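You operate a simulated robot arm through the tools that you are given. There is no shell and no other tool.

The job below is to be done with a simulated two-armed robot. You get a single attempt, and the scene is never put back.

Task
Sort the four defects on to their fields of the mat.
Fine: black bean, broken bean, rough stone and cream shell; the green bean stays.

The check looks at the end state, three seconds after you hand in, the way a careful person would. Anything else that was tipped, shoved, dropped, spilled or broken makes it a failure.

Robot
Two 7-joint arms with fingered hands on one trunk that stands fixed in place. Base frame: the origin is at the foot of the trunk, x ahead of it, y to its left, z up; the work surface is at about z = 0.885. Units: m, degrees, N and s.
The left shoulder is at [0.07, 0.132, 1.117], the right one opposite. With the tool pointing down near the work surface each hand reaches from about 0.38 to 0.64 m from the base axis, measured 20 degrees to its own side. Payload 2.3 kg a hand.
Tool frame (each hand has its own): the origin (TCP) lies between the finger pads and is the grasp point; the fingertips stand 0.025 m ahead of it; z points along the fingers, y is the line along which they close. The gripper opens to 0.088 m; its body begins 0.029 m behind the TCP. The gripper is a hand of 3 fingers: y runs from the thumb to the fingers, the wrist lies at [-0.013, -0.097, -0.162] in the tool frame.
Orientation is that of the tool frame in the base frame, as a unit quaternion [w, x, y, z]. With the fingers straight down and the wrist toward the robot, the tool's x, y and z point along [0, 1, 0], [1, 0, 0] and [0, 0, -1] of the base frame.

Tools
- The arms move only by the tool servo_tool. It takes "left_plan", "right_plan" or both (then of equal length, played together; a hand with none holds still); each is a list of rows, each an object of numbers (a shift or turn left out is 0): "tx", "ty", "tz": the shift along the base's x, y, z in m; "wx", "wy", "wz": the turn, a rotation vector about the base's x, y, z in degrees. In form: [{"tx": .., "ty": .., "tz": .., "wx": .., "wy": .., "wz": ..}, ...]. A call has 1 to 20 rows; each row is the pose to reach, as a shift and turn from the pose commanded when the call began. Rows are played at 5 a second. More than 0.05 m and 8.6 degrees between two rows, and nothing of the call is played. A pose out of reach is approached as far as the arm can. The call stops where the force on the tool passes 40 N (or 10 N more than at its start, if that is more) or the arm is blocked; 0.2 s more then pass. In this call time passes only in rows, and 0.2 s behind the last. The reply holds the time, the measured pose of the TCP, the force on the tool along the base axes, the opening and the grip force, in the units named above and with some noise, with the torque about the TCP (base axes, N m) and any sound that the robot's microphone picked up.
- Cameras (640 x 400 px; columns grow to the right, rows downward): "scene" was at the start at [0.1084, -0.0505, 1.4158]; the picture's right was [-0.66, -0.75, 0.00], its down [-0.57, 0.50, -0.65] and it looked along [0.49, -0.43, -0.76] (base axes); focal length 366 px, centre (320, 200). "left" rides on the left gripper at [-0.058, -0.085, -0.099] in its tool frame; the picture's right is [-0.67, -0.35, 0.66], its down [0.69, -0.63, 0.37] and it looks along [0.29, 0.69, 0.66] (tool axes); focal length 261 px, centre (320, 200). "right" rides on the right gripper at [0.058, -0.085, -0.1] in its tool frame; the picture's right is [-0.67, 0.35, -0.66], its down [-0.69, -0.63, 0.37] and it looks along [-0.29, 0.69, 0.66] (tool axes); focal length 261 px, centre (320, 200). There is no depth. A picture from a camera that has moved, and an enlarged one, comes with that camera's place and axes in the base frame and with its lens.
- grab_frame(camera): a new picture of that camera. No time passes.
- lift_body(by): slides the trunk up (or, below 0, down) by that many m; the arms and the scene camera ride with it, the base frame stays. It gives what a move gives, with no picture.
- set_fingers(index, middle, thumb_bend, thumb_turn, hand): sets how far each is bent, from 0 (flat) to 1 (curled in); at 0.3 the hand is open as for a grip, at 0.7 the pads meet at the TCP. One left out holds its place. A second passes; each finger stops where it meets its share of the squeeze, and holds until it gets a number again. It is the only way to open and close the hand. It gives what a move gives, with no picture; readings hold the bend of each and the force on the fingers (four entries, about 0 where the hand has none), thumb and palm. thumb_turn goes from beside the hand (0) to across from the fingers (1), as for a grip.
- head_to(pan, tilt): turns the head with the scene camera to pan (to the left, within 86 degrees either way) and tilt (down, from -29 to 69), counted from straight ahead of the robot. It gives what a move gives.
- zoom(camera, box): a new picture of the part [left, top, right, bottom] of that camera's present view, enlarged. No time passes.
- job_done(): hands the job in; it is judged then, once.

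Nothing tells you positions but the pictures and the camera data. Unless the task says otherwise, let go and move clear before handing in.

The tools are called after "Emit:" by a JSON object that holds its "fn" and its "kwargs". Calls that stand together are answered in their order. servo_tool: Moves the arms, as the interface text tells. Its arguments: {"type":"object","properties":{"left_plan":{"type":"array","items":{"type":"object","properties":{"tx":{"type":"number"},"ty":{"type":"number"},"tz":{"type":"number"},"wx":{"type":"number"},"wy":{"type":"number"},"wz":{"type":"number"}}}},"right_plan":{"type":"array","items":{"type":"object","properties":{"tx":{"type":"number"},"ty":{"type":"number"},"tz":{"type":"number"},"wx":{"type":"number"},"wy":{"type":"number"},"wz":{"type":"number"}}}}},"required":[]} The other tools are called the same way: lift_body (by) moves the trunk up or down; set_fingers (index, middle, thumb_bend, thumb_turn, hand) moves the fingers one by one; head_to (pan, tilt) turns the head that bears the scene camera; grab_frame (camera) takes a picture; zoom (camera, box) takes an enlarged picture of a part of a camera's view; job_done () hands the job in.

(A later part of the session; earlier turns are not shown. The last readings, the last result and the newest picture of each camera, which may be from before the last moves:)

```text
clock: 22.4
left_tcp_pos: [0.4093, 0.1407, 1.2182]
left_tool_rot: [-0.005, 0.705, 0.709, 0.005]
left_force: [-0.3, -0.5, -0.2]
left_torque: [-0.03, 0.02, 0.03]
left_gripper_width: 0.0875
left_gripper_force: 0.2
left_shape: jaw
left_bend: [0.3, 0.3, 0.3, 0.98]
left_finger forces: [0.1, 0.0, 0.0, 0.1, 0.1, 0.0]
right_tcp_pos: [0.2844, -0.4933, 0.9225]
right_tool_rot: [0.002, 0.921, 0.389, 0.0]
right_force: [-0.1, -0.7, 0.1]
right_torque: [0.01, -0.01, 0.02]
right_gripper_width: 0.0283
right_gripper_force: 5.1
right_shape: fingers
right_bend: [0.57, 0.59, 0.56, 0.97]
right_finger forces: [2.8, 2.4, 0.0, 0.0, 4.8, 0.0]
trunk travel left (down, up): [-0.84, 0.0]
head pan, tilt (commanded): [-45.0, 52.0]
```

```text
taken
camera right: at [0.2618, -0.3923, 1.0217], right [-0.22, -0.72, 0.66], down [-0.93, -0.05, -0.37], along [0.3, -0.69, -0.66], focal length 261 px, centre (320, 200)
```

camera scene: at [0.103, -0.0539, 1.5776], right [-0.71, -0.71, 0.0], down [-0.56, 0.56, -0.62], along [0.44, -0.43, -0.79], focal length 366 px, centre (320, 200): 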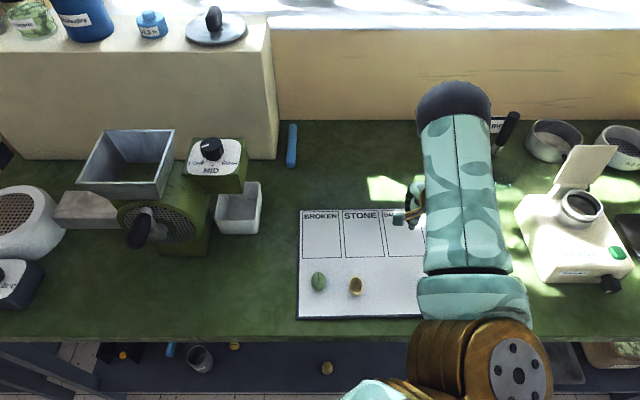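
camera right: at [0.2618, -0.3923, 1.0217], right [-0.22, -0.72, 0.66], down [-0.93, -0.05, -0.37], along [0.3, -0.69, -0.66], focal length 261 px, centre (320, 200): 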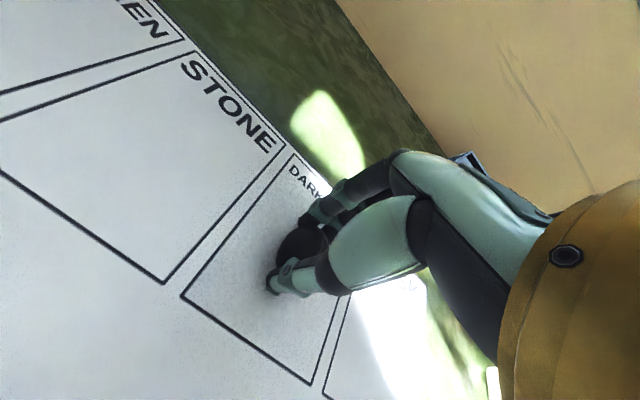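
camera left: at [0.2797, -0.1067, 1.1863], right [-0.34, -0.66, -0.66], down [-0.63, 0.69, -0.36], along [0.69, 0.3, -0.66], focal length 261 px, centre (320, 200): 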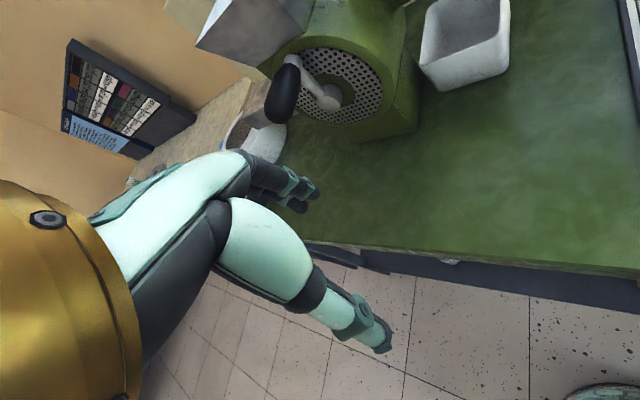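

The bean is well inside the field, about a millimetre above the mat. I lower that last bit and open the fingers slowly.

Emit:
{"fn": "servo_tool", "kwargs": {"right_plan": [{"tz": -0.001}]}}

Emit:
{"fn": "set_fingers", "kwargs": {"hand": "right", "index": 0.54, "middle": 0.54, "thumb_bend": 0.53}}

Emit:
{"fn": "set_fingers", "kwargs": {"hand": "right", "index": 0.4, "middle": 0.4, "thumb_bend": 0.4}}

Emit:
{"fn": "grab_frame", "kwargs": {"camera": "right"}}

```text
clock: 22.8
left_tcp_pos: [0.4092, 0.1414, 1.2178]
left_tool_rot: [-0.005, 0.705, 0.709, 0.005]
left_force: [0.3, -1.2, -0.7]
left_torque: [-0.02, -0.01, 0.01]
left_gripper_width: 0.0877
left_gripper_force: 0.1
left_shape: jaw
left_bend: [0.3, 0.3, 0.3, 0.98]
left_finger forces: [0.0, 0.1, 0.0, 0.0, 0.0, 0.1]
right_tcp_pos: [0.2831, -0.4929, 0.9215]
right_tool_rot: [0.003, 0.922, 0.388, 0.001]
right_force: [0.0, -0.2, 0.2]
right_torque: [-0.02, 0.0, 0.01]
right_gripper_width: 0.0284
right_gripper_force: 5.0
right_shape: fingers
right_bend: [0.57, 0.59, 0.56, 0.97]
right_finger forces: [2.8, 2.4, 0.0, 0.0, 5.0, 0.0]
trunk travel left (down, up): [-0.84, 0.0]
head pan, tilt (commanded): [-45.0, 52.0]
```

```text
clock: 23.8
left_tcp_pos: [0.4095, 0.1421, 1.2178]
left_tool_rot: [-0.004, 0.705, 0.709, 0.005]
left_force: [0.2, 0.1, -0.7]
left_torque: [0.03, 0.01, 0.03]
left_gripper_width: 0.0875
left_gripper_force: 0.0
left_shape: jaw
left_bend: [0.3, 0.3, 0.3, 0.98]
left_finger forces: [0.0, 0.1, 0.0, 0.0, 0.0, 0.1]
right_tcp_pos: [0.2843, -0.4939, 0.9232]
right_tool_rot: [0.002, 0.921, 0.389, 0.0]
right_force: [-1.2, 0.4, -0.1]
right_torque: [0.01, 0.03, 0.03]
right_gripper_width: 0.0336
right_gripper_force: 0.1
right_shape: fingers
right_bend: [0.54, 0.54, 0.53, 0.97]
right_finger forces: [0.0, 0.1, 0.0, 0.1, 0.0, 0.0]
trunk travel left (down, up): [-0.84, 0.0]
head pan, tilt (commanded): [-45.0, 52.0]
```

```text
clock: 24.8
left_tcp_pos: [0.4098, 0.1412, 1.2172]
left_tool_rot: [-0.006, 0.705, 0.709, 0.006]
left_force: [0.1, 0.5, 0.5]
left_torque: [-0.05, 0.0, 0.02]
left_gripper_width: 0.0876
left_gripper_force: 0.1
left_shape: jaw
left_bend: [0.3, 0.3, 0.3, 0.98]
left_finger forces: [0.0, 0.0, 0.0, 0.0, 0.0, 0.0]
right_tcp_pos: [0.2846, -0.4928, 0.922]
right_tool_rot: [0.002, 0.922, 0.388, 0.0]
right_force: [-0.2, -0.4, 0.7]
right_torque: [0.01, -0.01, 0.01]
right_gripper_width: 0.0628
right_gripper_force: 0.0
right_shape: fingers
right_bend: [0.4, 0.4, 0.4, 0.97]
right_finger forces: [0.0, 0.0, 0.0, 0.1, 0.0, 0.1]
trunk travel left (down, up): [-0.84, 0.0]
head pan, tilt (commanded): [-45.0, 52.0]
```

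```text
taken
camera right: at [0.2618, -0.3928, 1.0211], right [-0.22, -0.72, 0.66], down [-0.93, -0.05, -0.37], along [0.3, -0.69, -0.66], focal length 261 px, centre (320, 200)
```

right: 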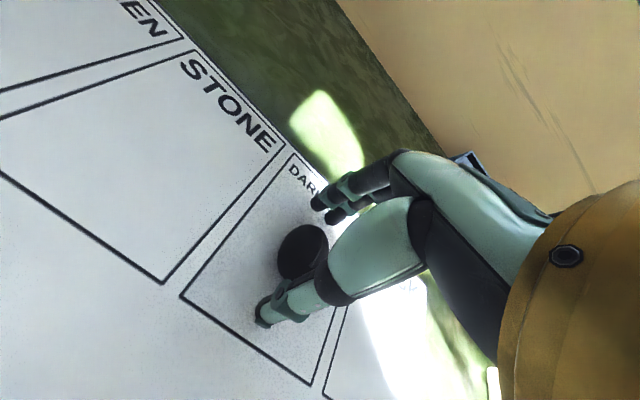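

The black bean rests in its field, free of the fingers. I rise straight up and move over the stone at about (0.167,-0.428).

Emit:
{"fn": "servo_tool", "kwargs": {"right_plan": [{"tz": 0.02}, {"tz": 0.045}, {"tz": 0.07}, {"tx": -0.025, "ty": 0.014, "tz": 0.075}, {"tx": -0.05, "ty": 0.028, "tz": 0.075}, {"tx": -0.075, "ty": 0.042, "tz": 0.075}, {"tx": -0.1, "ty": 0.056, "tz": 0.075}, {"tx": -0.117, "ty": 0.065, "tz": 0.07}]}}

Emit:
{"fn": "grab_frame", "kwargs": {"camera": "right"}}

Emit:
{"fn": "grab_frame", "kwargs": {"camera": "scene"}}

```text
clock: 26.6
left_tcp_pos: [0.4095, 0.1411, 1.2173]
left_tool_rot: [-0.005, 0.706, 0.708, 0.005]
left_force: [-0.3, 0.4, -0.3]
left_torque: [-0.03, -0.04, 0.02]
left_gripper_width: 0.0877
left_gripper_force: 0.2
left_shape: jaw
left_bend: [0.3, 0.3, 0.3, 0.98]
left_finger forces: [0.0, 0.0, 0.1, 0.1, 0.1, 0.0]
right_tcp_pos: [0.166, -0.4285, 0.9924]
right_tool_rot: [0.003, 0.922, 0.388, 0.0]
right_force: [0.6, -1.2, 1.0]
right_torque: [0.01, 0.02, 0.0]
right_gripper_width: 0.0632
right_gripper_force: 0.1
right_shape: fingers
right_bend: [0.4, 0.4, 0.4, 0.97]
right_finger forces: [0.0, 0.0, 0.0, 0.0, 0.0, 0.0]
trunk travel left (down, up): [-0.84, 0.0]
head pan, tilt (commanded): [-45.0, 52.0]
```

```text
taken
camera right: at [0.1442, -0.3275, 1.0916], right [-0.22, -0.72, 0.66], down [-0.93, -0.05, -0.37], along [0.3, -0.69, -0.66], focal length 261 px, centre (320, 200)
```

right: 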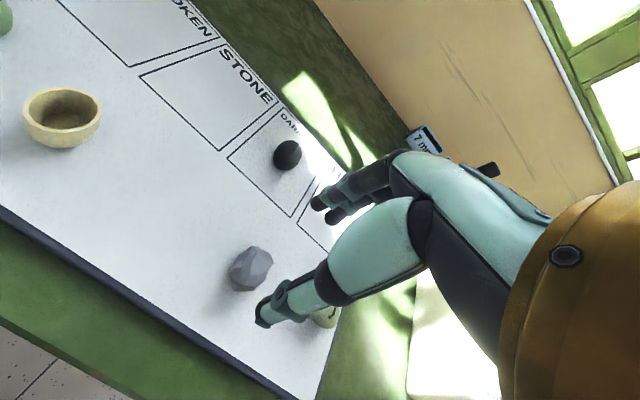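

```text
taken
camera scene: at [0.1026, -0.053, 1.5777], right [-0.71, -0.71, 0.0], down [-0.56, 0.56, -0.62], along [0.44, -0.44, -0.79], focal length 366 px, centre (320, 200)
```

scene: 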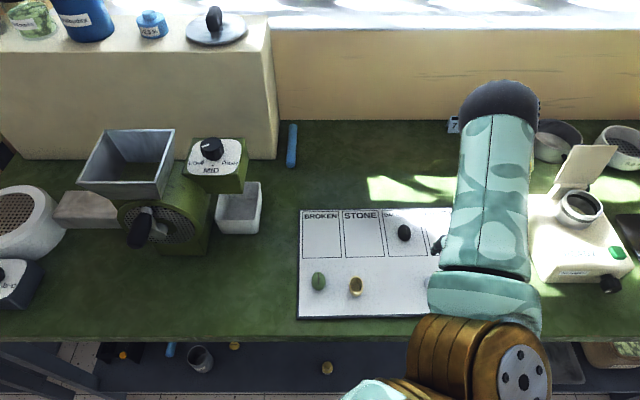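

The black bean sits upright in DARK BEAN. The stone is centred under the hand; I open to full width and look closer before descending.

Emit:
{"fn": "set_fingers", "kwargs": {"hand": "right", "index": 0.34, "middle": 0.34, "thumb_bend": 0.34}}

Emit:
{"fn": "zoom", "kwargs": {"camera": "right", "box": [200, 220, 360, 340]}}

Emit:
{"fn": "zoom", "kwargs": {"camera": "right", "box": [0, 60, 160, 180]}}

```text
clock: 27.6
left_tcp_pos: [0.4094, 0.1408, 1.2181]
left_tool_rot: [-0.004, 0.705, 0.709, 0.005]
left_force: [0.6, 0.8, -0.3]
left_torque: [0.0, -0.03, -0.01]
left_gripper_width: 0.0875
left_gripper_force: 0.1
left_shape: jaw
left_bend: [0.3, 0.3, 0.3, 0.98]
left_finger forces: [0.0, 0.0, 0.0, 0.0, 0.0, 0.0]
right_tcp_pos: [0.1659, -0.4289, 0.9912]
right_tool_rot: [0.003, 0.922, 0.388, 0.0]
right_force: [0.9, -0.4, -0.2]
right_torque: [0.0, 0.02, 0.01]
right_gripper_width: 0.0757
right_gripper_force: 0.1
right_shape: fingers
right_bend: [0.34, 0.34, 0.34, 0.97]
right_finger forces: [0.1, 0.0, 0.1, 0.0, 0.1, 0.0]
trunk travel left (down, up): [-0.84, 0.0]
head pan, tilt (commanded): [-45.0, 52.0]
```

```text
3.33 times, centred on (280, 280) of right
camera zoom: at [0.145, -0.3275, 1.0915], right [-0.22, -0.72, 0.66], down [-0.93, -0.05, -0.37], along [0.3, -0.69, -0.66], focal length 869 px, centre (453, -67)
```

zoom: 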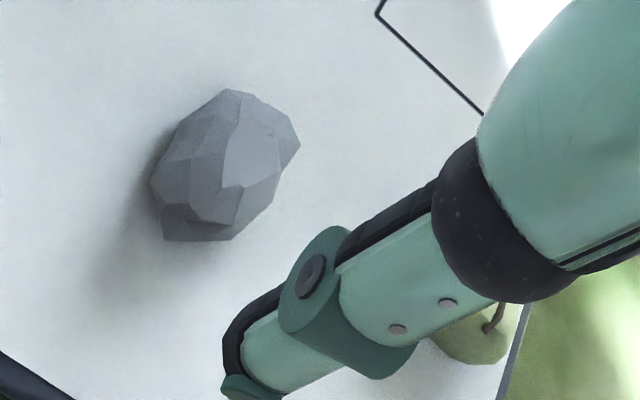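

```text
3.33 times, centred on (80, 120) of right
camera zoom: at [0.145, -0.3275, 1.0915], right [-0.22, -0.72, 0.66], down [-0.93, -0.05, -0.37], along [0.3, -0.69, -0.66], focal length 869 px, centre (1120, 467)
```

zoom: 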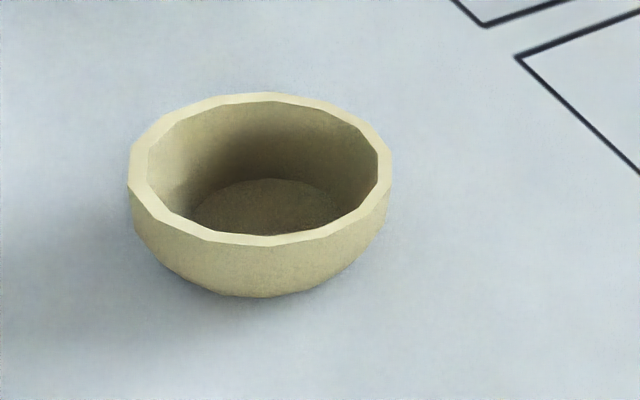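

The stone is a rough lump about 3 cm across, clear of its neighbours. I descend over it.

Emit:
{"fn": "servo_tool", "kwargs": {"right_plan": [{"tx": -0.001, "tz": -0.025}, {"tx": -0.001, "tz": -0.045}, {"tx": -0.001, "tz": -0.057}, {"tx": -0.001, "tz": -0.065}, {"tx": -0.001, "tz": -0.071}]}}

Emit:
{"fn": "grab_frame", "kwargs": {"camera": "right"}}

```text
clock: 28.8
left_tcp_pos: [0.4086, 0.1407, 1.2168]
left_tool_rot: [-0.005, 0.706, 0.708, 0.005]
left_force: [-1.1, -0.6, 0.4]
left_torque: [-0.04, 0.03, -0.04]
left_gripper_width: 0.0876
left_gripper_force: 0.0
left_shape: jaw
left_bend: [0.3, 0.3, 0.3, 0.98]
left_finger forces: [0.0, 0.0, 0.1, 0.0, 0.0, 0.1]
right_tcp_pos: [0.1647, -0.4284, 0.9201]
right_tool_rot: [0.001, 0.922, 0.388, -0.001]
right_force: [0.1, 0.0, -0.3]
right_torque: [0.0, -0.02, 0.02]
right_gripper_width: 0.0761
right_gripper_force: 0.0
right_shape: fingers
right_bend: [0.34, 0.34, 0.34, 0.97]
right_finger forces: [0.0, 0.1, 0.0, 0.1, 0.0, 0.0]
trunk travel left (down, up): [-0.84, 0.0]
head pan, tilt (commanded): [-45.0, 52.0]
```

```text
taken
camera right: at [0.1439, -0.3283, 1.0188], right [-0.22, -0.72, 0.66], down [-0.93, -0.05, -0.37], along [0.3, -0.69, -0.66], focal length 261 px, centre (320, 200)
```

right: 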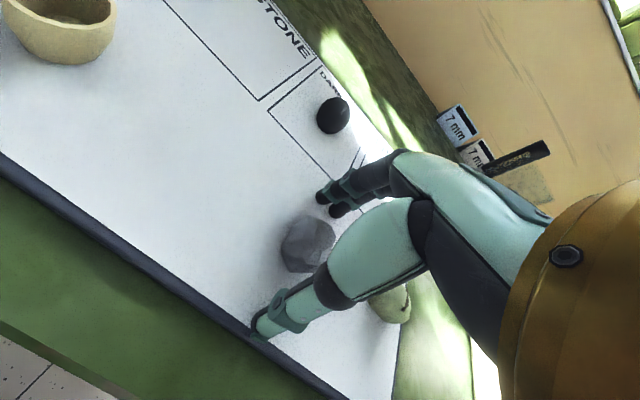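

The stone sits between thumb and fingers. I close in two stages.

Emit:
{"fn": "set_fingers", "kwargs": {"hand": "right", "index": 0.53, "middle": 0.53, "thumb_bend": 0.53}}

Emit:
{"fn": "set_fingers", "kwargs": {"hand": "right", "index": 0.62, "middle": 0.62, "thumb_bend": 0.62}}

Emit:
{"fn": "grab_frame", "kwargs": {"camera": "right"}}

```text
clock: 29.8
left_tcp_pos: [0.4099, 0.1427, 1.2176]
left_tool_rot: [-0.003, 0.705, 0.709, 0.005]
left_force: [0.2, 0.5, -0.4]
left_torque: [0.01, 0.0, -0.01]
left_gripper_width: 0.088
left_gripper_force: 0.1
left_shape: jaw
left_bend: [0.3, 0.3, 0.3, 0.98]
left_finger forces: [0.0, 0.0, 0.1, 0.0, 0.0, 0.0]
right_tcp_pos: [0.1658, -0.4278, 0.9198]
right_tool_rot: [0.003, 0.921, 0.388, 0.0]
right_force: [1.7, -2.5, 7.4]
right_torque: [-0.23, -0.19, -0.04]
right_gripper_width: 0.0361
right_gripper_force: 3.8
right_shape: fingers
right_bend: [0.53, 0.49, 0.53, 0.97]
right_finger forces: [0.1, 6.8, 0.0, 0.1, 0.0, 0.0]
trunk travel left (down, up): [-0.84, 0.0]
head pan, tilt (commanded): [-45.0, 52.0]
```

```text
clock: 30.8
left_tcp_pos: [0.4094, 0.1405, 1.2183]
left_tool_rot: [-0.005, 0.706, 0.708, 0.005]
left_force: [0.2, 0.5, -0.2]
left_torque: [0.01, 0.04, -0.03]
left_gripper_width: 0.0875
left_gripper_force: 0.0
left_shape: jaw
left_bend: [0.3, 0.3, 0.3, 0.98]
left_finger forces: [0.0, 0.0, 0.0, 0.1, 0.0, 0.0]
right_tcp_pos: [0.1659, -0.4302, 0.922]
right_tool_rot: [0.002, 0.922, 0.387, 0.0]
right_force: [0.3, 0.5, -1.1]
right_torque: [0.02, 0.01, 0.01]
right_gripper_width: 0.0162
right_gripper_force: 0.0
right_shape: fingers
right_bend: [0.62, 0.62, 0.62, 0.97]
right_finger forces: [0.1, 0.0, 0.0, 0.1, 0.1, 0.0]
trunk travel left (down, up): [-0.84, 0.0]
head pan, tilt (commanded): [-45.0, 52.0]
```

```text
taken
camera right: at [0.1439, -0.3281, 1.019], right [-0.22, -0.72, 0.66], down [-0.93, -0.05, -0.37], along [0.3, -0.69, -0.66], focal length 261 px, centre (320, 200)
```

right: 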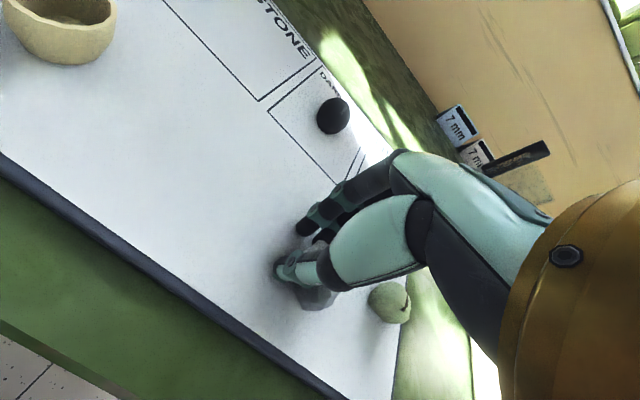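

The stone slipped out of the grip: the middle finger pressed on it unevenly and it moved a little. I look closely before doing anything.

Emit:
{"fn": "zoom", "kwargs": {"camera": "right", "box": [240, 180, 440, 340]}}

Emit:
{"fn": "zoom", "kwargs": {"camera": "scene", "box": [290, 190, 510, 330]}}

```text
2.50 times, centred on (340, 260) of right
camera zoom: at [0.1439, -0.3281, 1.019], right [-0.22, -0.72, 0.66], down [-0.93, -0.05, -0.37], along [0.3, -0.69, -0.66], focal length 652 px, centre (270, 50)
```

zoom: 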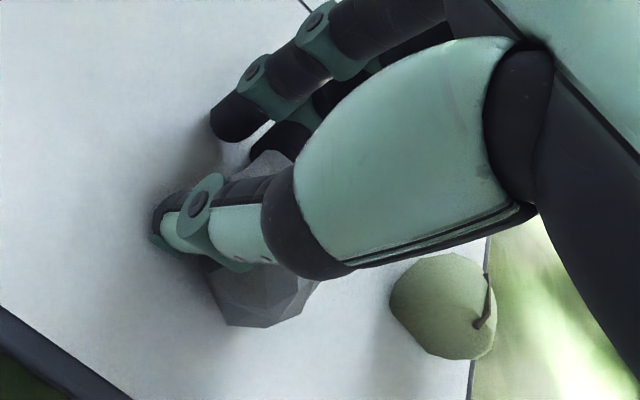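

```text
2.86 times, centred on (400, 260) of scene
camera zoom: at [0.1032, -0.0528, 1.5777], right [-0.71, -0.71, 0.0], down [-0.56, 0.56, -0.62], along [0.44, -0.44, -0.79], focal length 1047 px, centre (91, 29)
```

zoom: 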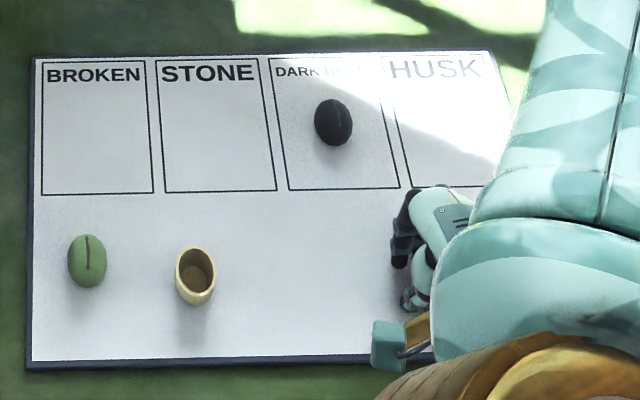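

The stone slid about 3 cm along the row toward the broken bean, past the thumb, and still stands on the mat. I lift the hand straight up to free it, then look again.

Emit:
{"fn": "servo_tool", "kwargs": {"right_plan": [{"tz": 0.008}, {"tz": 0.02}, {"tz": 0.04}, {"tz": 0.07}]}}

Emit:
{"fn": "grab_frame", "kwargs": {"camera": "right"}}

Emit:
{"fn": "zoom", "kwargs": {"camera": "right", "box": [220, 180, 400, 340]}}

```text
clock: 31.8
left_tcp_pos: [0.41, 0.143, 1.2186]
left_tool_rot: [-0.004, 0.705, 0.709, 0.004]
left_force: [-0.4, -0.1, 0.4]
left_torque: [0.01, 0.01, -0.01]
left_gripper_width: 0.0877
left_gripper_force: 0.1
left_shape: jaw
left_bend: [0.3, 0.3, 0.3, 0.98]
left_finger forces: [0.0, 0.0, 0.0, 0.0, 0.0, 0.1]
right_tcp_pos: [0.1648, -0.4281, 0.9906]
right_tool_rot: [0.002, 0.921, 0.389, 0.001]
right_force: [-0.5, -0.2, 0.6]
right_torque: [0.02, -0.01, 0.01]
right_gripper_width: 0.0161
right_gripper_force: 0.2
right_shape: fingers
right_bend: [0.62, 0.62, 0.62, 0.97]
right_finger forces: [0.0, 0.0, 0.1, 0.0, 0.0, 0.1]
trunk travel left (down, up): [-0.84, 0.0]
head pan, tilt (commanded): [-45.0, 52.0]
```

```text
taken
camera right: at [0.1429, -0.3272, 1.09], right [-0.22, -0.72, 0.66], down [-0.93, -0.05, -0.37], along [0.3, -0.69, -0.66], focal length 261 px, centre (320, 200)
```

right: 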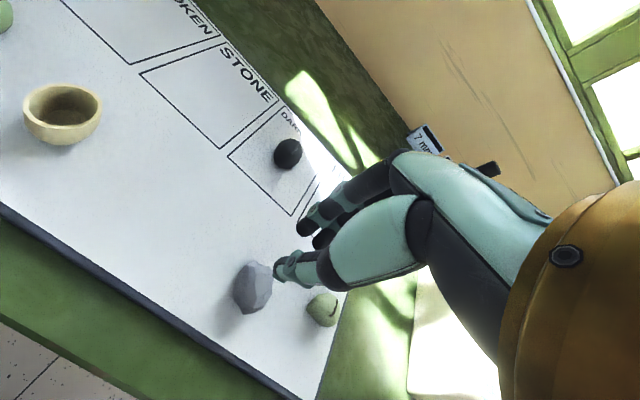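

```text
2.50 times, centred on (310, 260) of right
camera zoom: at [0.1429, -0.3272, 1.09], right [-0.22, -0.72, 0.66], down [-0.93, -0.05, -0.37], along [0.3, -0.69, -0.66], focal length 652 px, centre (345, 50)
```

zoom: 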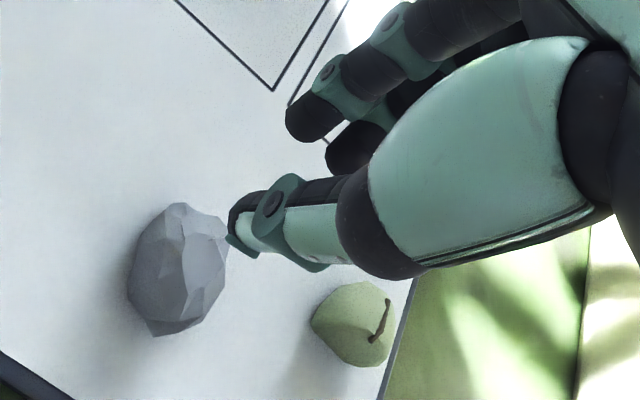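

The stone now stands at about (0.150,-0.428), still upright and clear of the others. I'll take the broken bean first to make room, so I move the hand over it at height.

Emit:
{"fn": "servo_tool", "kwargs": {"right_plan": [{"tx": -0.009, "ty": -0.013, "tz": 0.01}, {"tx": -0.018, "ty": -0.026, "tz": 0.01}, {"tx": -0.031, "ty": -0.045, "tz": 0.01}, {"tx": -0.044, "ty": -0.065, "tz": 0.01}]}}

Emit:
{"fn": "set_fingers", "kwargs": {"hand": "right", "index": 0.34, "middle": 0.34, "thumb_bend": 0.34}}

Emit:
{"fn": "grab_frame", "kwargs": {"camera": "right"}}

Emit:
{"fn": "zoom", "kwargs": {"camera": "right", "box": [140, 180, 340, 340]}}

Emit:
{"fn": "zoom", "kwargs": {"camera": "scene", "box": [290, 190, 510, 330]}}

```text
clock: 32.8
left_tcp_pos: [0.4088, 0.141, 1.2166]
left_tool_rot: [-0.004, 0.706, 0.709, 0.005]
left_force: [-0.3, 0.0, 0.4]
left_torque: [0.04, 0.0, -0.03]
left_gripper_width: 0.0878
left_gripper_force: 0.1
left_shape: jaw
left_bend: [0.3, 0.3, 0.3, 0.98]
left_finger forces: [0.0, 0.1, 0.0, 0.1, 0.0, 0.1]
right_tcp_pos: [0.1198, -0.4959, 1.0]
right_tool_rot: [0.002, 0.921, 0.388, 0.001]
right_force: [0.5, -0.2, -0.4]
right_torque: [-0.06, -0.02, -0.01]
right_gripper_width: 0.0159
right_gripper_force: 0.1
right_shape: fingers
right_bend: [0.62, 0.62, 0.62, 0.97]
right_finger forces: [0.1, 0.0, 0.0, 0.1, 0.0, 0.0]
trunk travel left (down, up): [-0.84, 0.0]
head pan, tilt (commanded): [-45.0, 52.0]
```

```text
clock: 33.8
left_tcp_pos: [0.4099, 0.1406, 1.2186]
left_tool_rot: [-0.004, 0.706, 0.709, 0.004]
left_force: [0.7, -0.3, -0.4]
left_torque: [0.0, -0.03, 0.0]
left_gripper_width: 0.0876
left_gripper_force: 0.0
left_shape: jaw
left_bend: [0.3, 0.3, 0.3, 0.98]
left_finger forces: [0.0, 0.0, 0.0, 0.0, 0.0, 0.1]
right_tcp_pos: [0.1198, -0.4946, 1.0009]
right_tool_rot: [0.003, 0.921, 0.388, 0.0]
right_force: [0.4, 0.3, 0.1]
right_torque: [0.0, -0.01, 0.0]
right_gripper_width: 0.0759
right_gripper_force: 0.1
right_shape: fingers
right_bend: [0.34, 0.34, 0.34, 0.97]
right_finger forces: [0.0, 0.0, 0.1, 0.0, 0.0, 0.0]
trunk travel left (down, up): [-0.84, 0.0]
head pan, tilt (commanded): [-45.0, 52.0]
```

```text
taken
camera right: at [0.0987, -0.3937, 1.0995], right [-0.22, -0.72, 0.66], down [-0.93, -0.05, -0.37], along [0.3, -0.69, -0.66], focal length 261 px, centre (320, 200)
```

right: 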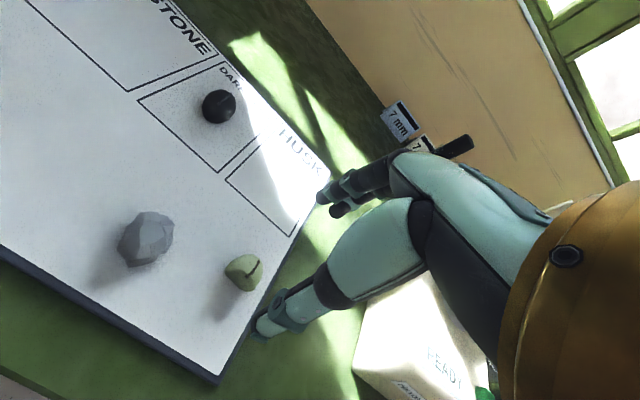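

```text
2.50 times, centred on (240, 260) of right
camera zoom: at [0.0987, -0.3937, 1.0995], right [-0.22, -0.72, 0.66], down [-0.93, -0.05, -0.37], along [0.3, -0.69, -0.66], focal length 652 px, centre (520, 50)
```

zoom: 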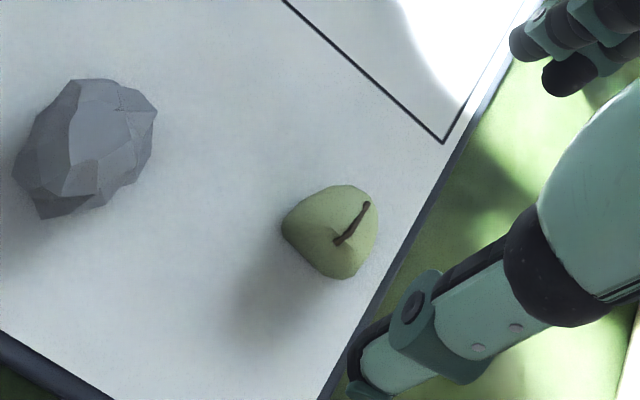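

```text
2.86 times, centred on (400, 260) of scene
camera zoom: at [0.1033, -0.0525, 1.5777], right [-0.71, -0.71, 0.0], down [-0.56, 0.56, -0.62], along [0.44, -0.44, -0.79], focal length 1047 px, centre (91, 29)
```

zoom: 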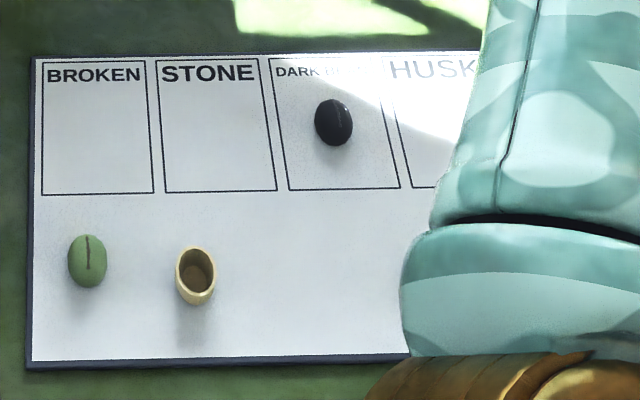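

The broken bean sits right under the hand, its cut face toward the thumb, which suits this grip. I descend over it.

Emit:
{"fn": "servo_tool", "kwargs": {"right_plan": [{"tx": -0.001, "ty": -0.001, "tz": -0.025}, {"tx": -0.001, "ty": -0.001, "tz": -0.05}, {"tx": -0.001, "ty": -0.001, "tz": -0.065}, {"tx": -0.001, "ty": -0.001, "tz": -0.075}, {"tx": -0.001, "ty": -0.001, "tz": -0.081}]}}

Emit:
{"fn": "zoom", "kwargs": {"camera": "right", "box": [200, 180, 400, 340]}}

```text
clock: 35.0
left_tcp_pos: [0.4082, 0.1416, 1.2185]
left_tool_rot: [-0.005, 0.706, 0.708, 0.005]
left_force: [-0.5, -1.1, 0.9]
left_torque: [-0.01, -0.02, 0.0]
left_gripper_width: 0.0876
left_gripper_force: 0.1
left_shape: jaw
left_bend: [0.3, 0.3, 0.3, 0.98]
left_finger forces: [0.1, 0.1, 0.0, 0.0, 0.1, 0.0]
right_tcp_pos: [0.1198, -0.4964, 0.9184]
right_tool_rot: [0.002, 0.922, 0.388, 0.0]
right_force: [0.2, -0.2, 0.1]
right_torque: [0.0, -0.02, 0.02]
right_gripper_width: 0.076
right_gripper_force: 0.1
right_shape: fingers
right_bend: [0.34, 0.34, 0.34, 0.97]
right_finger forces: [0.1, 0.0, 0.0, 0.1, 0.0, 0.0]
trunk travel left (down, up): [-0.84, 0.0]
head pan, tilt (commanded): [-45.0, 52.0]
```

```text
2.50 times, centred on (300, 260) of right
camera zoom: at [0.0981, -0.3948, 1.018], right [-0.22, -0.72, 0.66], down [-0.93, -0.05, -0.37], along [0.3, -0.69, -0.66], focal length 652 px, centre (370, 50)
```

zoom: 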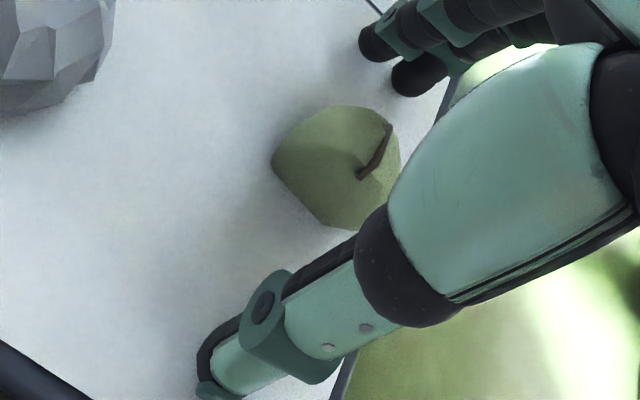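

The bean is centred on the closing line. I close in small stages, watching each finger's force.

Emit:
{"fn": "set_fingers", "kwargs": {"hand": "right", "index": 0.52, "middle": 0.52, "thumb_bend": 0.52}}

Emit:
{"fn": "zoom", "kwargs": {"camera": "right", "box": [200, 180, 400, 340]}}

```text
clock: 36.0
left_tcp_pos: [0.409, 0.144, 1.2177]
left_tool_rot: [-0.004, 0.705, 0.709, 0.005]
left_force: [-0.3, -0.2, 0.5]
left_torque: [0.01, 0.01, 0.0]
left_gripper_width: 0.0876
left_gripper_force: 0.0
left_shape: jaw
left_bend: [0.3, 0.3, 0.3, 0.98]
left_finger forces: [0.0, 0.1, 0.1, 0.1, 0.0, 0.1]
right_tcp_pos: [0.1213, -0.4955, 0.9198]
right_tool_rot: [0.004, 0.921, 0.389, 0.0]
right_force: [4.2, -4.1, 13.2]
right_torque: [-0.53, -0.38, -0.01]
right_gripper_width: 0.038
right_gripper_force: 6.1
right_shape: fingers
right_bend: [0.52, 0.44, 0.52, 0.97]
right_finger forces: [0.0, 12.6, 0.0, 0.0, 0.0, 0.0]
trunk travel left (down, up): [-0.84, 0.0]
head pan, tilt (commanded): [-45.0, 52.0]
```

```text
2.50 times, centred on (300, 260) of right
camera zoom: at [0.0989, -0.3936, 1.0188], right [-0.22, -0.72, 0.66], down [-0.93, -0.05, -0.37], along [0.3, -0.69, -0.66], focal length 652 px, centre (370, 50)
```

zoom: 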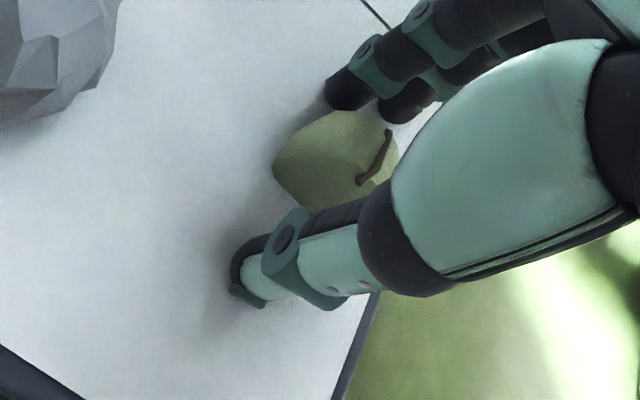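

The middle finger is pressing on the mat, not the bean – the hand is about 2 mm too low (the same thing spoiled the stone grip). I open, rise 4 mm and close again.

Emit:
{"fn": "set_fingers", "kwargs": {"hand": "right", "index": 0.4, "middle": 0.4, "thumb_bend": 0.4}}

Emit:
{"fn": "servo_tool", "kwargs": {"right_plan": [{"tz": 0.002}, {"tz": 0.004}]}}

Emit:
{"fn": "set_fingers", "kwargs": {"hand": "right", "index": 0.52, "middle": 0.52, "thumb_bend": 0.52}}

Emit:
{"fn": "zoom", "kwargs": {"camera": "right", "box": [200, 180, 400, 340]}}

```text
clock: 37.0
left_tcp_pos: [0.4095, 0.1431, 1.2175]
left_tool_rot: [-0.004, 0.705, 0.709, 0.005]
left_force: [-0.9, -0.3, 0.7]
left_torque: [-0.03, 0.0, 0.0]
left_gripper_width: 0.0874
left_gripper_force: 0.1
left_shape: jaw
left_bend: [0.3, 0.3, 0.3, 0.98]
left_finger forces: [0.0, 0.1, 0.1, 0.0, 0.0, 0.0]
right_tcp_pos: [0.1197, -0.4944, 0.9208]
right_tool_rot: [0.003, 0.922, 0.388, 0.001]
right_force: [-0.9, 0.6, 0.8]
right_torque: [-0.07, 0.0, -0.04]
right_gripper_width: 0.0634
right_gripper_force: 0.3
right_shape: fingers
right_bend: [0.4, 0.41, 0.4, 0.97]
right_finger forces: [0.0, 0.8, 0.0, 0.0, 0.0, 0.0]
trunk travel left (down, up): [-0.84, 0.0]
head pan, tilt (commanded): [-45.0, 52.0]
```

```text
clock: 37.6
left_tcp_pos: [0.4099, 0.1413, 1.2173]
left_tool_rot: [-0.005, 0.705, 0.709, 0.004]
left_force: [-0.6, -0.2, -0.4]
left_torque: [-0.02, 0.0, 0.02]
left_gripper_width: 0.0879
left_gripper_force: 0.1
left_shape: jaw
left_bend: [0.3, 0.3, 0.3, 0.98]
left_finger forces: [0.1, 0.0, 0.1, 0.0, 0.0, 0.1]
right_tcp_pos: [0.1215, -0.4936, 0.9237]
right_tool_rot: [0.003, 0.922, 0.387, -0.001]
right_force: [0.1, 0.0, 0.0]
right_torque: [0.0, 0.02, 0.02]
right_gripper_width: 0.0629
right_gripper_force: 0.0
right_shape: fingers
right_bend: [0.4, 0.4, 0.4, 0.97]
right_finger forces: [0.0, 0.1, 0.1, 0.0, 0.1, 0.0]
trunk travel left (down, up): [-0.84, 0.0]
head pan, tilt (commanded): [-45.0, 52.0]
```

```text
clock: 38.6
left_tcp_pos: [0.4107, 0.1416, 1.2174]
left_tool_rot: [-0.004, 0.705, 0.709, 0.005]
left_force: [0.9, 1.0, 0.7]
left_torque: [-0.02, -0.01, -0.02]
left_gripper_width: 0.0878
left_gripper_force: 0.0
left_shape: jaw
left_bend: [0.3, 0.3, 0.3, 0.98]
left_finger forces: [0.0, 0.0, 0.1, 0.0, 0.0, 0.1]
right_tcp_pos: [0.1203, -0.4954, 0.9247]
right_tool_rot: [0.002, 0.921, 0.389, 0.001]
right_force: [-0.5, -0.2, -0.2]
right_torque: [0.0, 0.0, -0.02]
right_gripper_width: 0.0378
right_gripper_force: 0.0
right_shape: fingers
right_bend: [0.52, 0.52, 0.52, 0.97]
right_finger forces: [0.1, 0.0, 0.0, 0.1, 0.0, 0.0]
trunk travel left (down, up): [-0.84, 0.0]
head pan, tilt (commanded): [-45.0, 52.0]
```

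```text
2.50 times, centred on (300, 260) of right
camera zoom: at [0.0987, -0.3943, 1.0228], right [-0.22, -0.72, 0.66], down [-0.93, -0.05, -0.37], along [0.3, -0.69, -0.66], focal length 652 px, centre (370, 50)
```

zoom: 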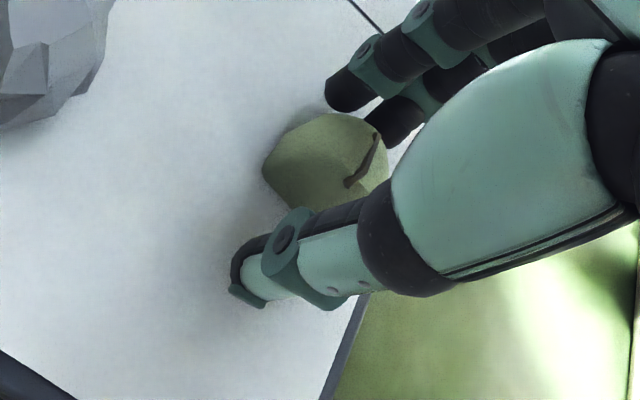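

All fingers move freely now at z 0.924. I close further onto the bean.

Emit:
{"fn": "servo_tool", "kwargs": {"right_plan": [{"tz": -0.001}]}}

Emit:
{"fn": "set_fingers", "kwargs": {"hand": "right", "index": 0.58, "middle": 0.58, "thumb_bend": 0.58}}

Emit:
{"fn": "zoom", "kwargs": {"camera": "right", "box": [200, 180, 400, 340]}}

```text
clock: 39.0
left_tcp_pos: [0.4084, 0.1436, 1.2172]
left_tool_rot: [-0.005, 0.705, 0.709, 0.006]
left_force: [0.3, -0.4, 0.0]
left_torque: [0.02, 0.01, -0.01]
left_gripper_width: 0.0875
left_gripper_force: 0.1
left_shape: jaw
left_bend: [0.3, 0.3, 0.3, 0.98]
left_finger forces: [0.0, 0.0, 0.0, 0.1, 0.1, 0.0]
right_tcp_pos: [0.1211, -0.4946, 0.9245]
right_tool_rot: [0.002, 0.921, 0.389, 0.0]
right_force: [0.0, -0.4, 0.6]
right_torque: [-0.01, 0.03, -0.02]
right_gripper_width: 0.038
right_gripper_force: 0.0
right_shape: fingers
right_bend: [0.52, 0.52, 0.52, 0.97]
right_finger forces: [0.0, 0.0, 0.1, 0.1, 0.0, 0.0]
trunk travel left (down, up): [-0.84, 0.0]
head pan, tilt (commanded): [-45.0, 52.0]
```

```text
clock: 40.0
left_tcp_pos: [0.4087, 0.1401, 1.2179]
left_tool_rot: [-0.005, 0.706, 0.708, 0.005]
left_force: [0.2, -0.6, 0.0]
left_torque: [0.01, -0.02, -0.04]
left_gripper_width: 0.0878
left_gripper_force: 0.1
left_shape: jaw
left_bend: [0.3, 0.3, 0.3, 0.98]
left_finger forces: [0.0, 0.0, 0.0, 0.1, 0.0, 0.1]
right_tcp_pos: [0.1205, -0.4957, 0.9229]
right_tool_rot: [0.003, 0.922, 0.388, -0.001]
right_force: [-0.2, 1.0, 0.1]
right_torque: [0.01, 0.02, -0.01]
right_gripper_width: 0.0268
right_gripper_force: 0.1
right_shape: fingers
right_bend: [0.57, 0.57, 0.57, 0.97]
right_finger forces: [0.1, 0.1, 0.0, 0.0, 0.0, 0.0]
trunk travel left (down, up): [-0.84, 0.0]
head pan, tilt (commanded): [-45.0, 52.0]
```

```text
2.50 times, centred on (300, 260) of right
camera zoom: at [0.0985, -0.3944, 1.0219], right [-0.22, -0.72, 0.66], down [-0.93, -0.05, -0.37], along [0.3, -0.69, -0.66], focal length 652 px, centre (370, 50)
```

zoom: 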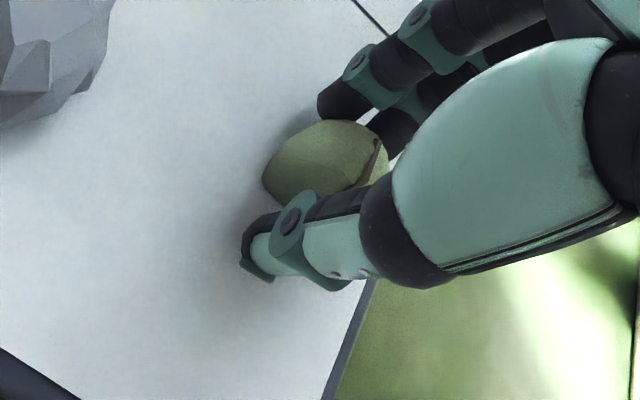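

The fingers are just at the bean on both sides. I tighten the grip.

Emit:
{"fn": "set_fingers", "kwargs": {"hand": "right", "index": 0.64, "middle": 0.64, "thumb_bend": 0.64}}

Emit:
{"fn": "zoom", "kwargs": {"camera": "right", "box": [200, 180, 400, 340]}}

```text
clock: 41.0
left_tcp_pos: [0.4083, 0.1415, 1.2182]
left_tool_rot: [-0.005, 0.706, 0.709, 0.005]
left_force: [-0.4, 0.1, 0.2]
left_torque: [-0.01, -0.03, -0.04]
left_gripper_width: 0.0875
left_gripper_force: 0.0
left_shape: jaw
left_bend: [0.3, 0.3, 0.3, 0.98]
left_finger forces: [0.0, 0.0, 0.0, 0.0, 0.1, 0.1]
right_tcp_pos: [0.1192, -0.4951, 0.9215]
right_tool_rot: [0.002, 0.922, 0.388, 0.0]
right_force: [0.0, 0.2, -0.4]
right_torque: [0.01, -0.01, 0.02]
right_gripper_width: 0.0165
right_gripper_force: 2.1
right_shape: fingers
right_bend: [0.62, 0.62, 0.61, 0.97]
right_finger forces: [0.9, 1.5, 0.0, 0.0, 2.3, 0.0]
trunk travel left (down, up): [-0.84, 0.0]
head pan, tilt (commanded): [-45.0, 52.0]
```

```text
2.50 times, centred on (300, 260) of right
camera zoom: at [0.0985, -0.3944, 1.0219], right [-0.22, -0.72, 0.66], down [-0.93, -0.05, -0.37], along [0.3, -0.69, -0.66], focal length 652 px, centre (370, 50)
```

zoom: 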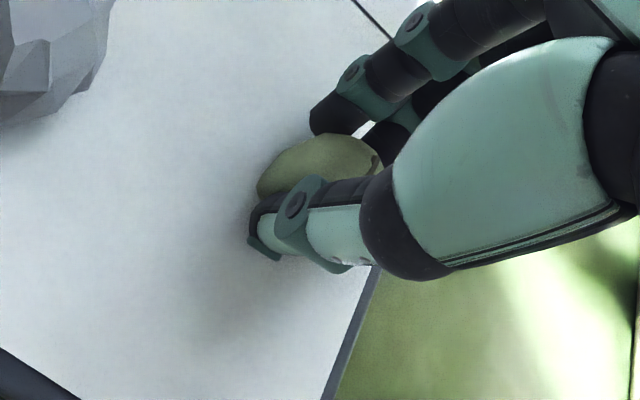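

A light, balanced grip is established (about 2 N). I tighten a little more to about 4–5 N and check that the bean stays put.

Emit:
{"fn": "set_fingers", "kwargs": {"hand": "right", "index": 0.67, "middle": 0.67, "thumb_bend": 0.67}}

Emit:
{"fn": "zoom", "kwargs": {"camera": "right", "box": [200, 180, 400, 340]}}

```text
clock: 42.0
left_tcp_pos: [0.4083, 0.1417, 1.217]
left_tool_rot: [-0.005, 0.705, 0.709, 0.005]
left_force: [-1.2, -0.1, 0.4]
left_torque: [-0.02, 0.0, 0.01]
left_gripper_width: 0.0875
left_gripper_force: 0.1
left_shape: jaw
left_bend: [0.3, 0.3, 0.3, 0.98]
left_finger forces: [0.1, 0.0, 0.0, 0.1, 0.0, 0.0]
right_tcp_pos: [0.12, -0.4956, 0.9225]
right_tool_rot: [0.003, 0.922, 0.388, 0.0]
right_force: [0.1, 0.1, -0.5]
right_torque: [-0.01, 0.02, 0.02]
right_gripper_width: 0.0149
right_gripper_force: 4.8
right_shape: fingers
right_bend: [0.64, 0.64, 0.61, 0.97]
right_finger forces: [1.7, 2.7, 0.0, 0.0, 4.4, 0.1]
trunk travel left (down, up): [-0.84, 0.0]
head pan, tilt (commanded): [-45.0, 52.0]
```

```text
2.50 times, centred on (300, 260) of right
camera zoom: at [0.0985, -0.3944, 1.0219], right [-0.22, -0.72, 0.66], down [-0.93, -0.05, -0.37], along [0.3, -0.69, -0.66], focal length 652 px, centre (370, 50)
```

zoom: 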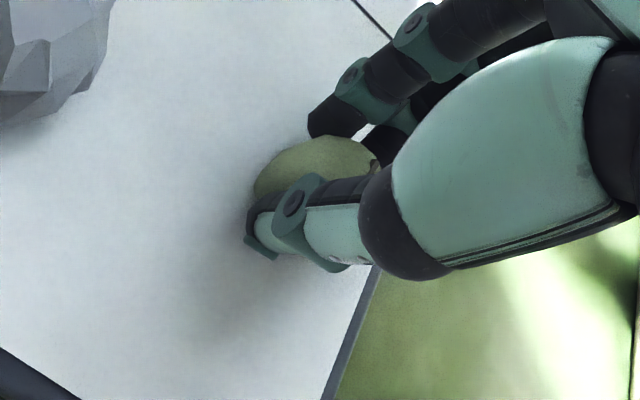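

The bean is held at about 5 N. I lift slowly and check.

Emit:
{"fn": "servo_tool", "kwargs": {"right_plan": [{"tz": 0.004}, {"tz": 0.01}, {"tz": 0.018}, {"tz": 0.028}]}}

Emit:
{"fn": "zoom", "kwargs": {"camera": "right", "box": [200, 180, 400, 340]}}

```text
clock: 43.0
left_tcp_pos: [0.4091, 0.1425, 1.2174]
left_tool_rot: [-0.005, 0.706, 0.708, 0.004]
left_force: [-0.2, 0.4, 0.4]
left_torque: [0.0, -0.01, 0.0]
left_gripper_width: 0.0878
left_gripper_force: 0.1
left_shape: jaw
left_bend: [0.3, 0.3, 0.3, 0.98]
left_finger forces: [0.0, 0.0, 0.0, 0.1, 0.1, 0.1]
right_tcp_pos: [0.12, -0.4962, 0.9507]
right_tool_rot: [0.002, 0.921, 0.388, -0.001]
right_force: [-0.4, 0.7, -0.1]
right_torque: [0.0, -0.01, 0.01]
right_gripper_width: 0.0151
right_gripper_force: 4.0
right_shape: fingers
right_bend: [0.64, 0.64, 0.62, 0.97]
right_finger forces: [1.8, 2.6, 0.0, 0.0, 4.4, 0.0]
trunk travel left (down, up): [-0.84, 0.0]
head pan, tilt (commanded): [-45.0, 52.0]
```

```text
2.50 times, centred on (300, 260) of right
camera zoom: at [0.099, -0.394, 1.0504], right [-0.22, -0.72, 0.66], down [-0.93, -0.05, -0.37], along [0.3, -0.69, -0.66], focal length 652 px, centre (370, 50)
```

zoom: 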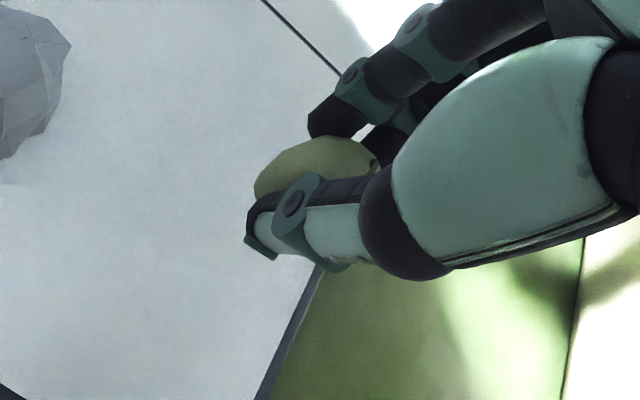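

The broken bean came up with the hand. I raise it and carry it over to the BROKEN field, centre about (0.407,-0.364), well above everything.

Emit:
{"fn": "servo_tool", "kwargs": {"right_plan": [{"tz": 0.015}, {"tx": 0.01, "ty": 0.004, "tz": 0.03}, {"tx": 0.03, "ty": 0.014, "tz": 0.04}, {"tx": 0.055, "ty": 0.025, "tz": 0.04}, {"tx": 0.08, "ty": 0.037, "tz": 0.04}, {"tx": 0.105, "ty": 0.048, "tz": 0.04}, {"tx": 0.13, "ty": 0.06, "tz": 0.04}, {"tx": 0.155, "ty": 0.071, "tz": 0.04}, {"tx": 0.18, "ty": 0.083, "tz": 0.04}, {"tx": 0.205, "ty": 0.094, "tz": 0.04}, {"tx": 0.23, "ty": 0.106, "tz": 0.04}, {"tx": 0.255, "ty": 0.117, "tz": 0.04}, {"tx": 0.275, "ty": 0.126, "tz": 0.04}, {"tx": 0.285, "ty": 0.131, "tz": 0.04}]}}

Emit:
{"fn": "grab_frame", "kwargs": {"camera": "right"}}

Emit:
{"fn": "grab_frame", "kwargs": {"camera": "scene"}}

```text
clock: 46.0
left_tcp_pos: [0.4095, 0.1421, 1.2166]
left_tool_rot: [-0.004, 0.705, 0.709, 0.004]
left_force: [0.3, -0.1, -0.3]
left_torque: [0.0, 0.01, 0.05]
left_gripper_width: 0.0877
left_gripper_force: 0.1
left_shape: jaw
left_bend: [0.3, 0.3, 0.3, 0.98]
left_finger forces: [0.0, 0.0, 0.0, 0.0, 0.0, 0.1]
right_tcp_pos: [0.4066, -0.363, 0.9915]
right_tool_rot: [0.001, 0.922, 0.388, -0.001]
right_force: [0.1, -0.7, -0.2]
right_torque: [0.0, -0.02, 0.01]
right_gripper_width: 0.0146
right_gripper_force: 4.6
right_shape: fingers
right_bend: [0.64, 0.64, 0.62, 0.97]
right_finger forces: [1.8, 2.7, 0.0, 0.0, 4.1, 0.1]
trunk travel left (down, up): [-0.84, 0.0]
head pan, tilt (commanded): [-45.0, 52.0]
```

```text
taken
camera right: at [0.385, -0.263, 1.091], right [-0.22, -0.72, 0.66], down [-0.93, -0.05, -0.37], along [0.3, -0.69, -0.66], focal length 261 px, centre (320, 200)
```

right: 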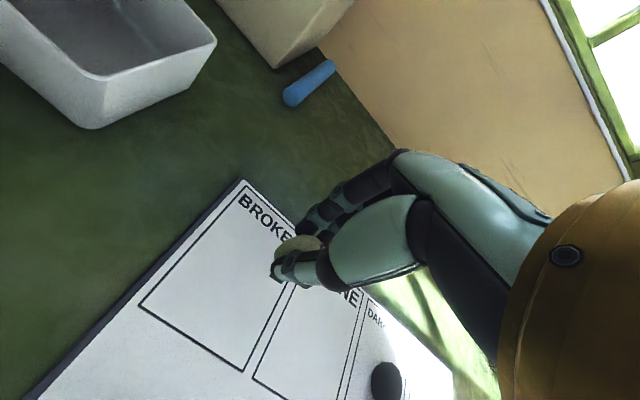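

```text
taken
camera scene: at [0.1037, -0.0523, 1.5777], right [-0.71, -0.71, 0.0], down [-0.56, 0.56, -0.62], along [0.43, -0.44, -0.79], focal length 366 px, centre (320, 200)
```

scene: 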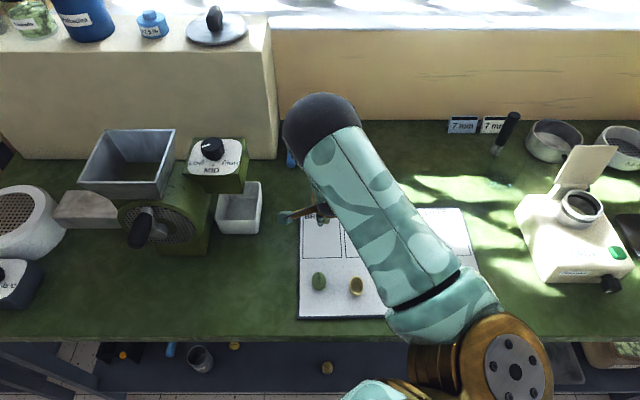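

The BROKEN field centre checks out at (0.4105,-0.3655) from both cameras. I lower the bean there in small steps, watching the force.

Emit:
{"fn": "servo_tool", "kwargs": {"right_plan": [{"tx": 0.002, "ty": -0.001, "tz": -0.02}, {"tx": 0.003, "ty": -0.002, "tz": -0.04}, {"tx": 0.003, "ty": -0.002, "tz": -0.053}, {"tx": 0.003, "ty": -0.002, "tz": -0.061}, {"tx": 0.003, "ty": -0.002, "tz": -0.066}]}}

Emit:
{"fn": "zoom", "kwargs": {"camera": "right", "box": [200, 160, 400, 320]}}

```text
clock: 47.2
left_tcp_pos: [0.4103, 0.142, 1.2181]
left_tool_rot: [-0.006, 0.705, 0.709, 0.005]
left_force: [1.0, 0.0, -0.6]
left_torque: [0.0, 0.01, 0.01]
left_gripper_width: 0.0876
left_gripper_force: 0.1
left_shape: jaw
left_bend: [0.3, 0.3, 0.3, 0.98]
left_finger forces: [0.0, 0.0, 0.0, 0.0, 0.0, 0.1]
right_tcp_pos: [0.409, -0.3656, 0.9245]
right_tool_rot: [0.002, 0.921, 0.389, 0.0]
right_force: [0.2, 1.0, -0.1]
right_torque: [-0.01, 0.01, -0.02]
right_gripper_width: 0.0146
right_gripper_force: 4.3
right_shape: fingers
right_bend: [0.64, 0.64, 0.62, 0.97]
right_finger forces: [1.9, 2.8, 0.0, 0.0, 4.1, 0.1]
trunk travel left (down, up): [-0.84, 0.0]
head pan, tilt (commanded): [-45.0, 52.0]
```

```text
2.50 times, centred on (300, 240) of right
camera zoom: at [0.3875, -0.2646, 1.0243], right [-0.22, -0.72, 0.66], down [-0.93, -0.05, -0.37], along [0.3, -0.69, -0.66], focal length 652 px, centre (370, 100)
```

zoom: 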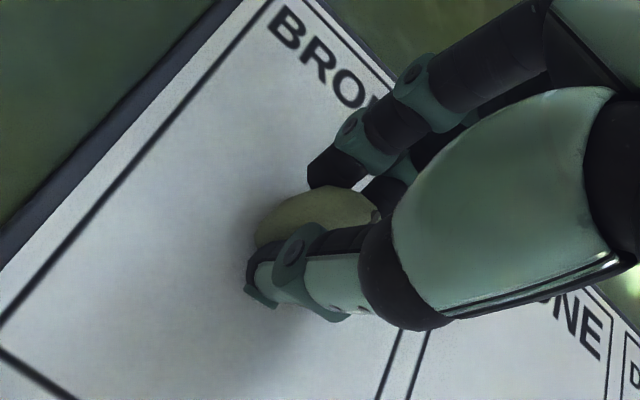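

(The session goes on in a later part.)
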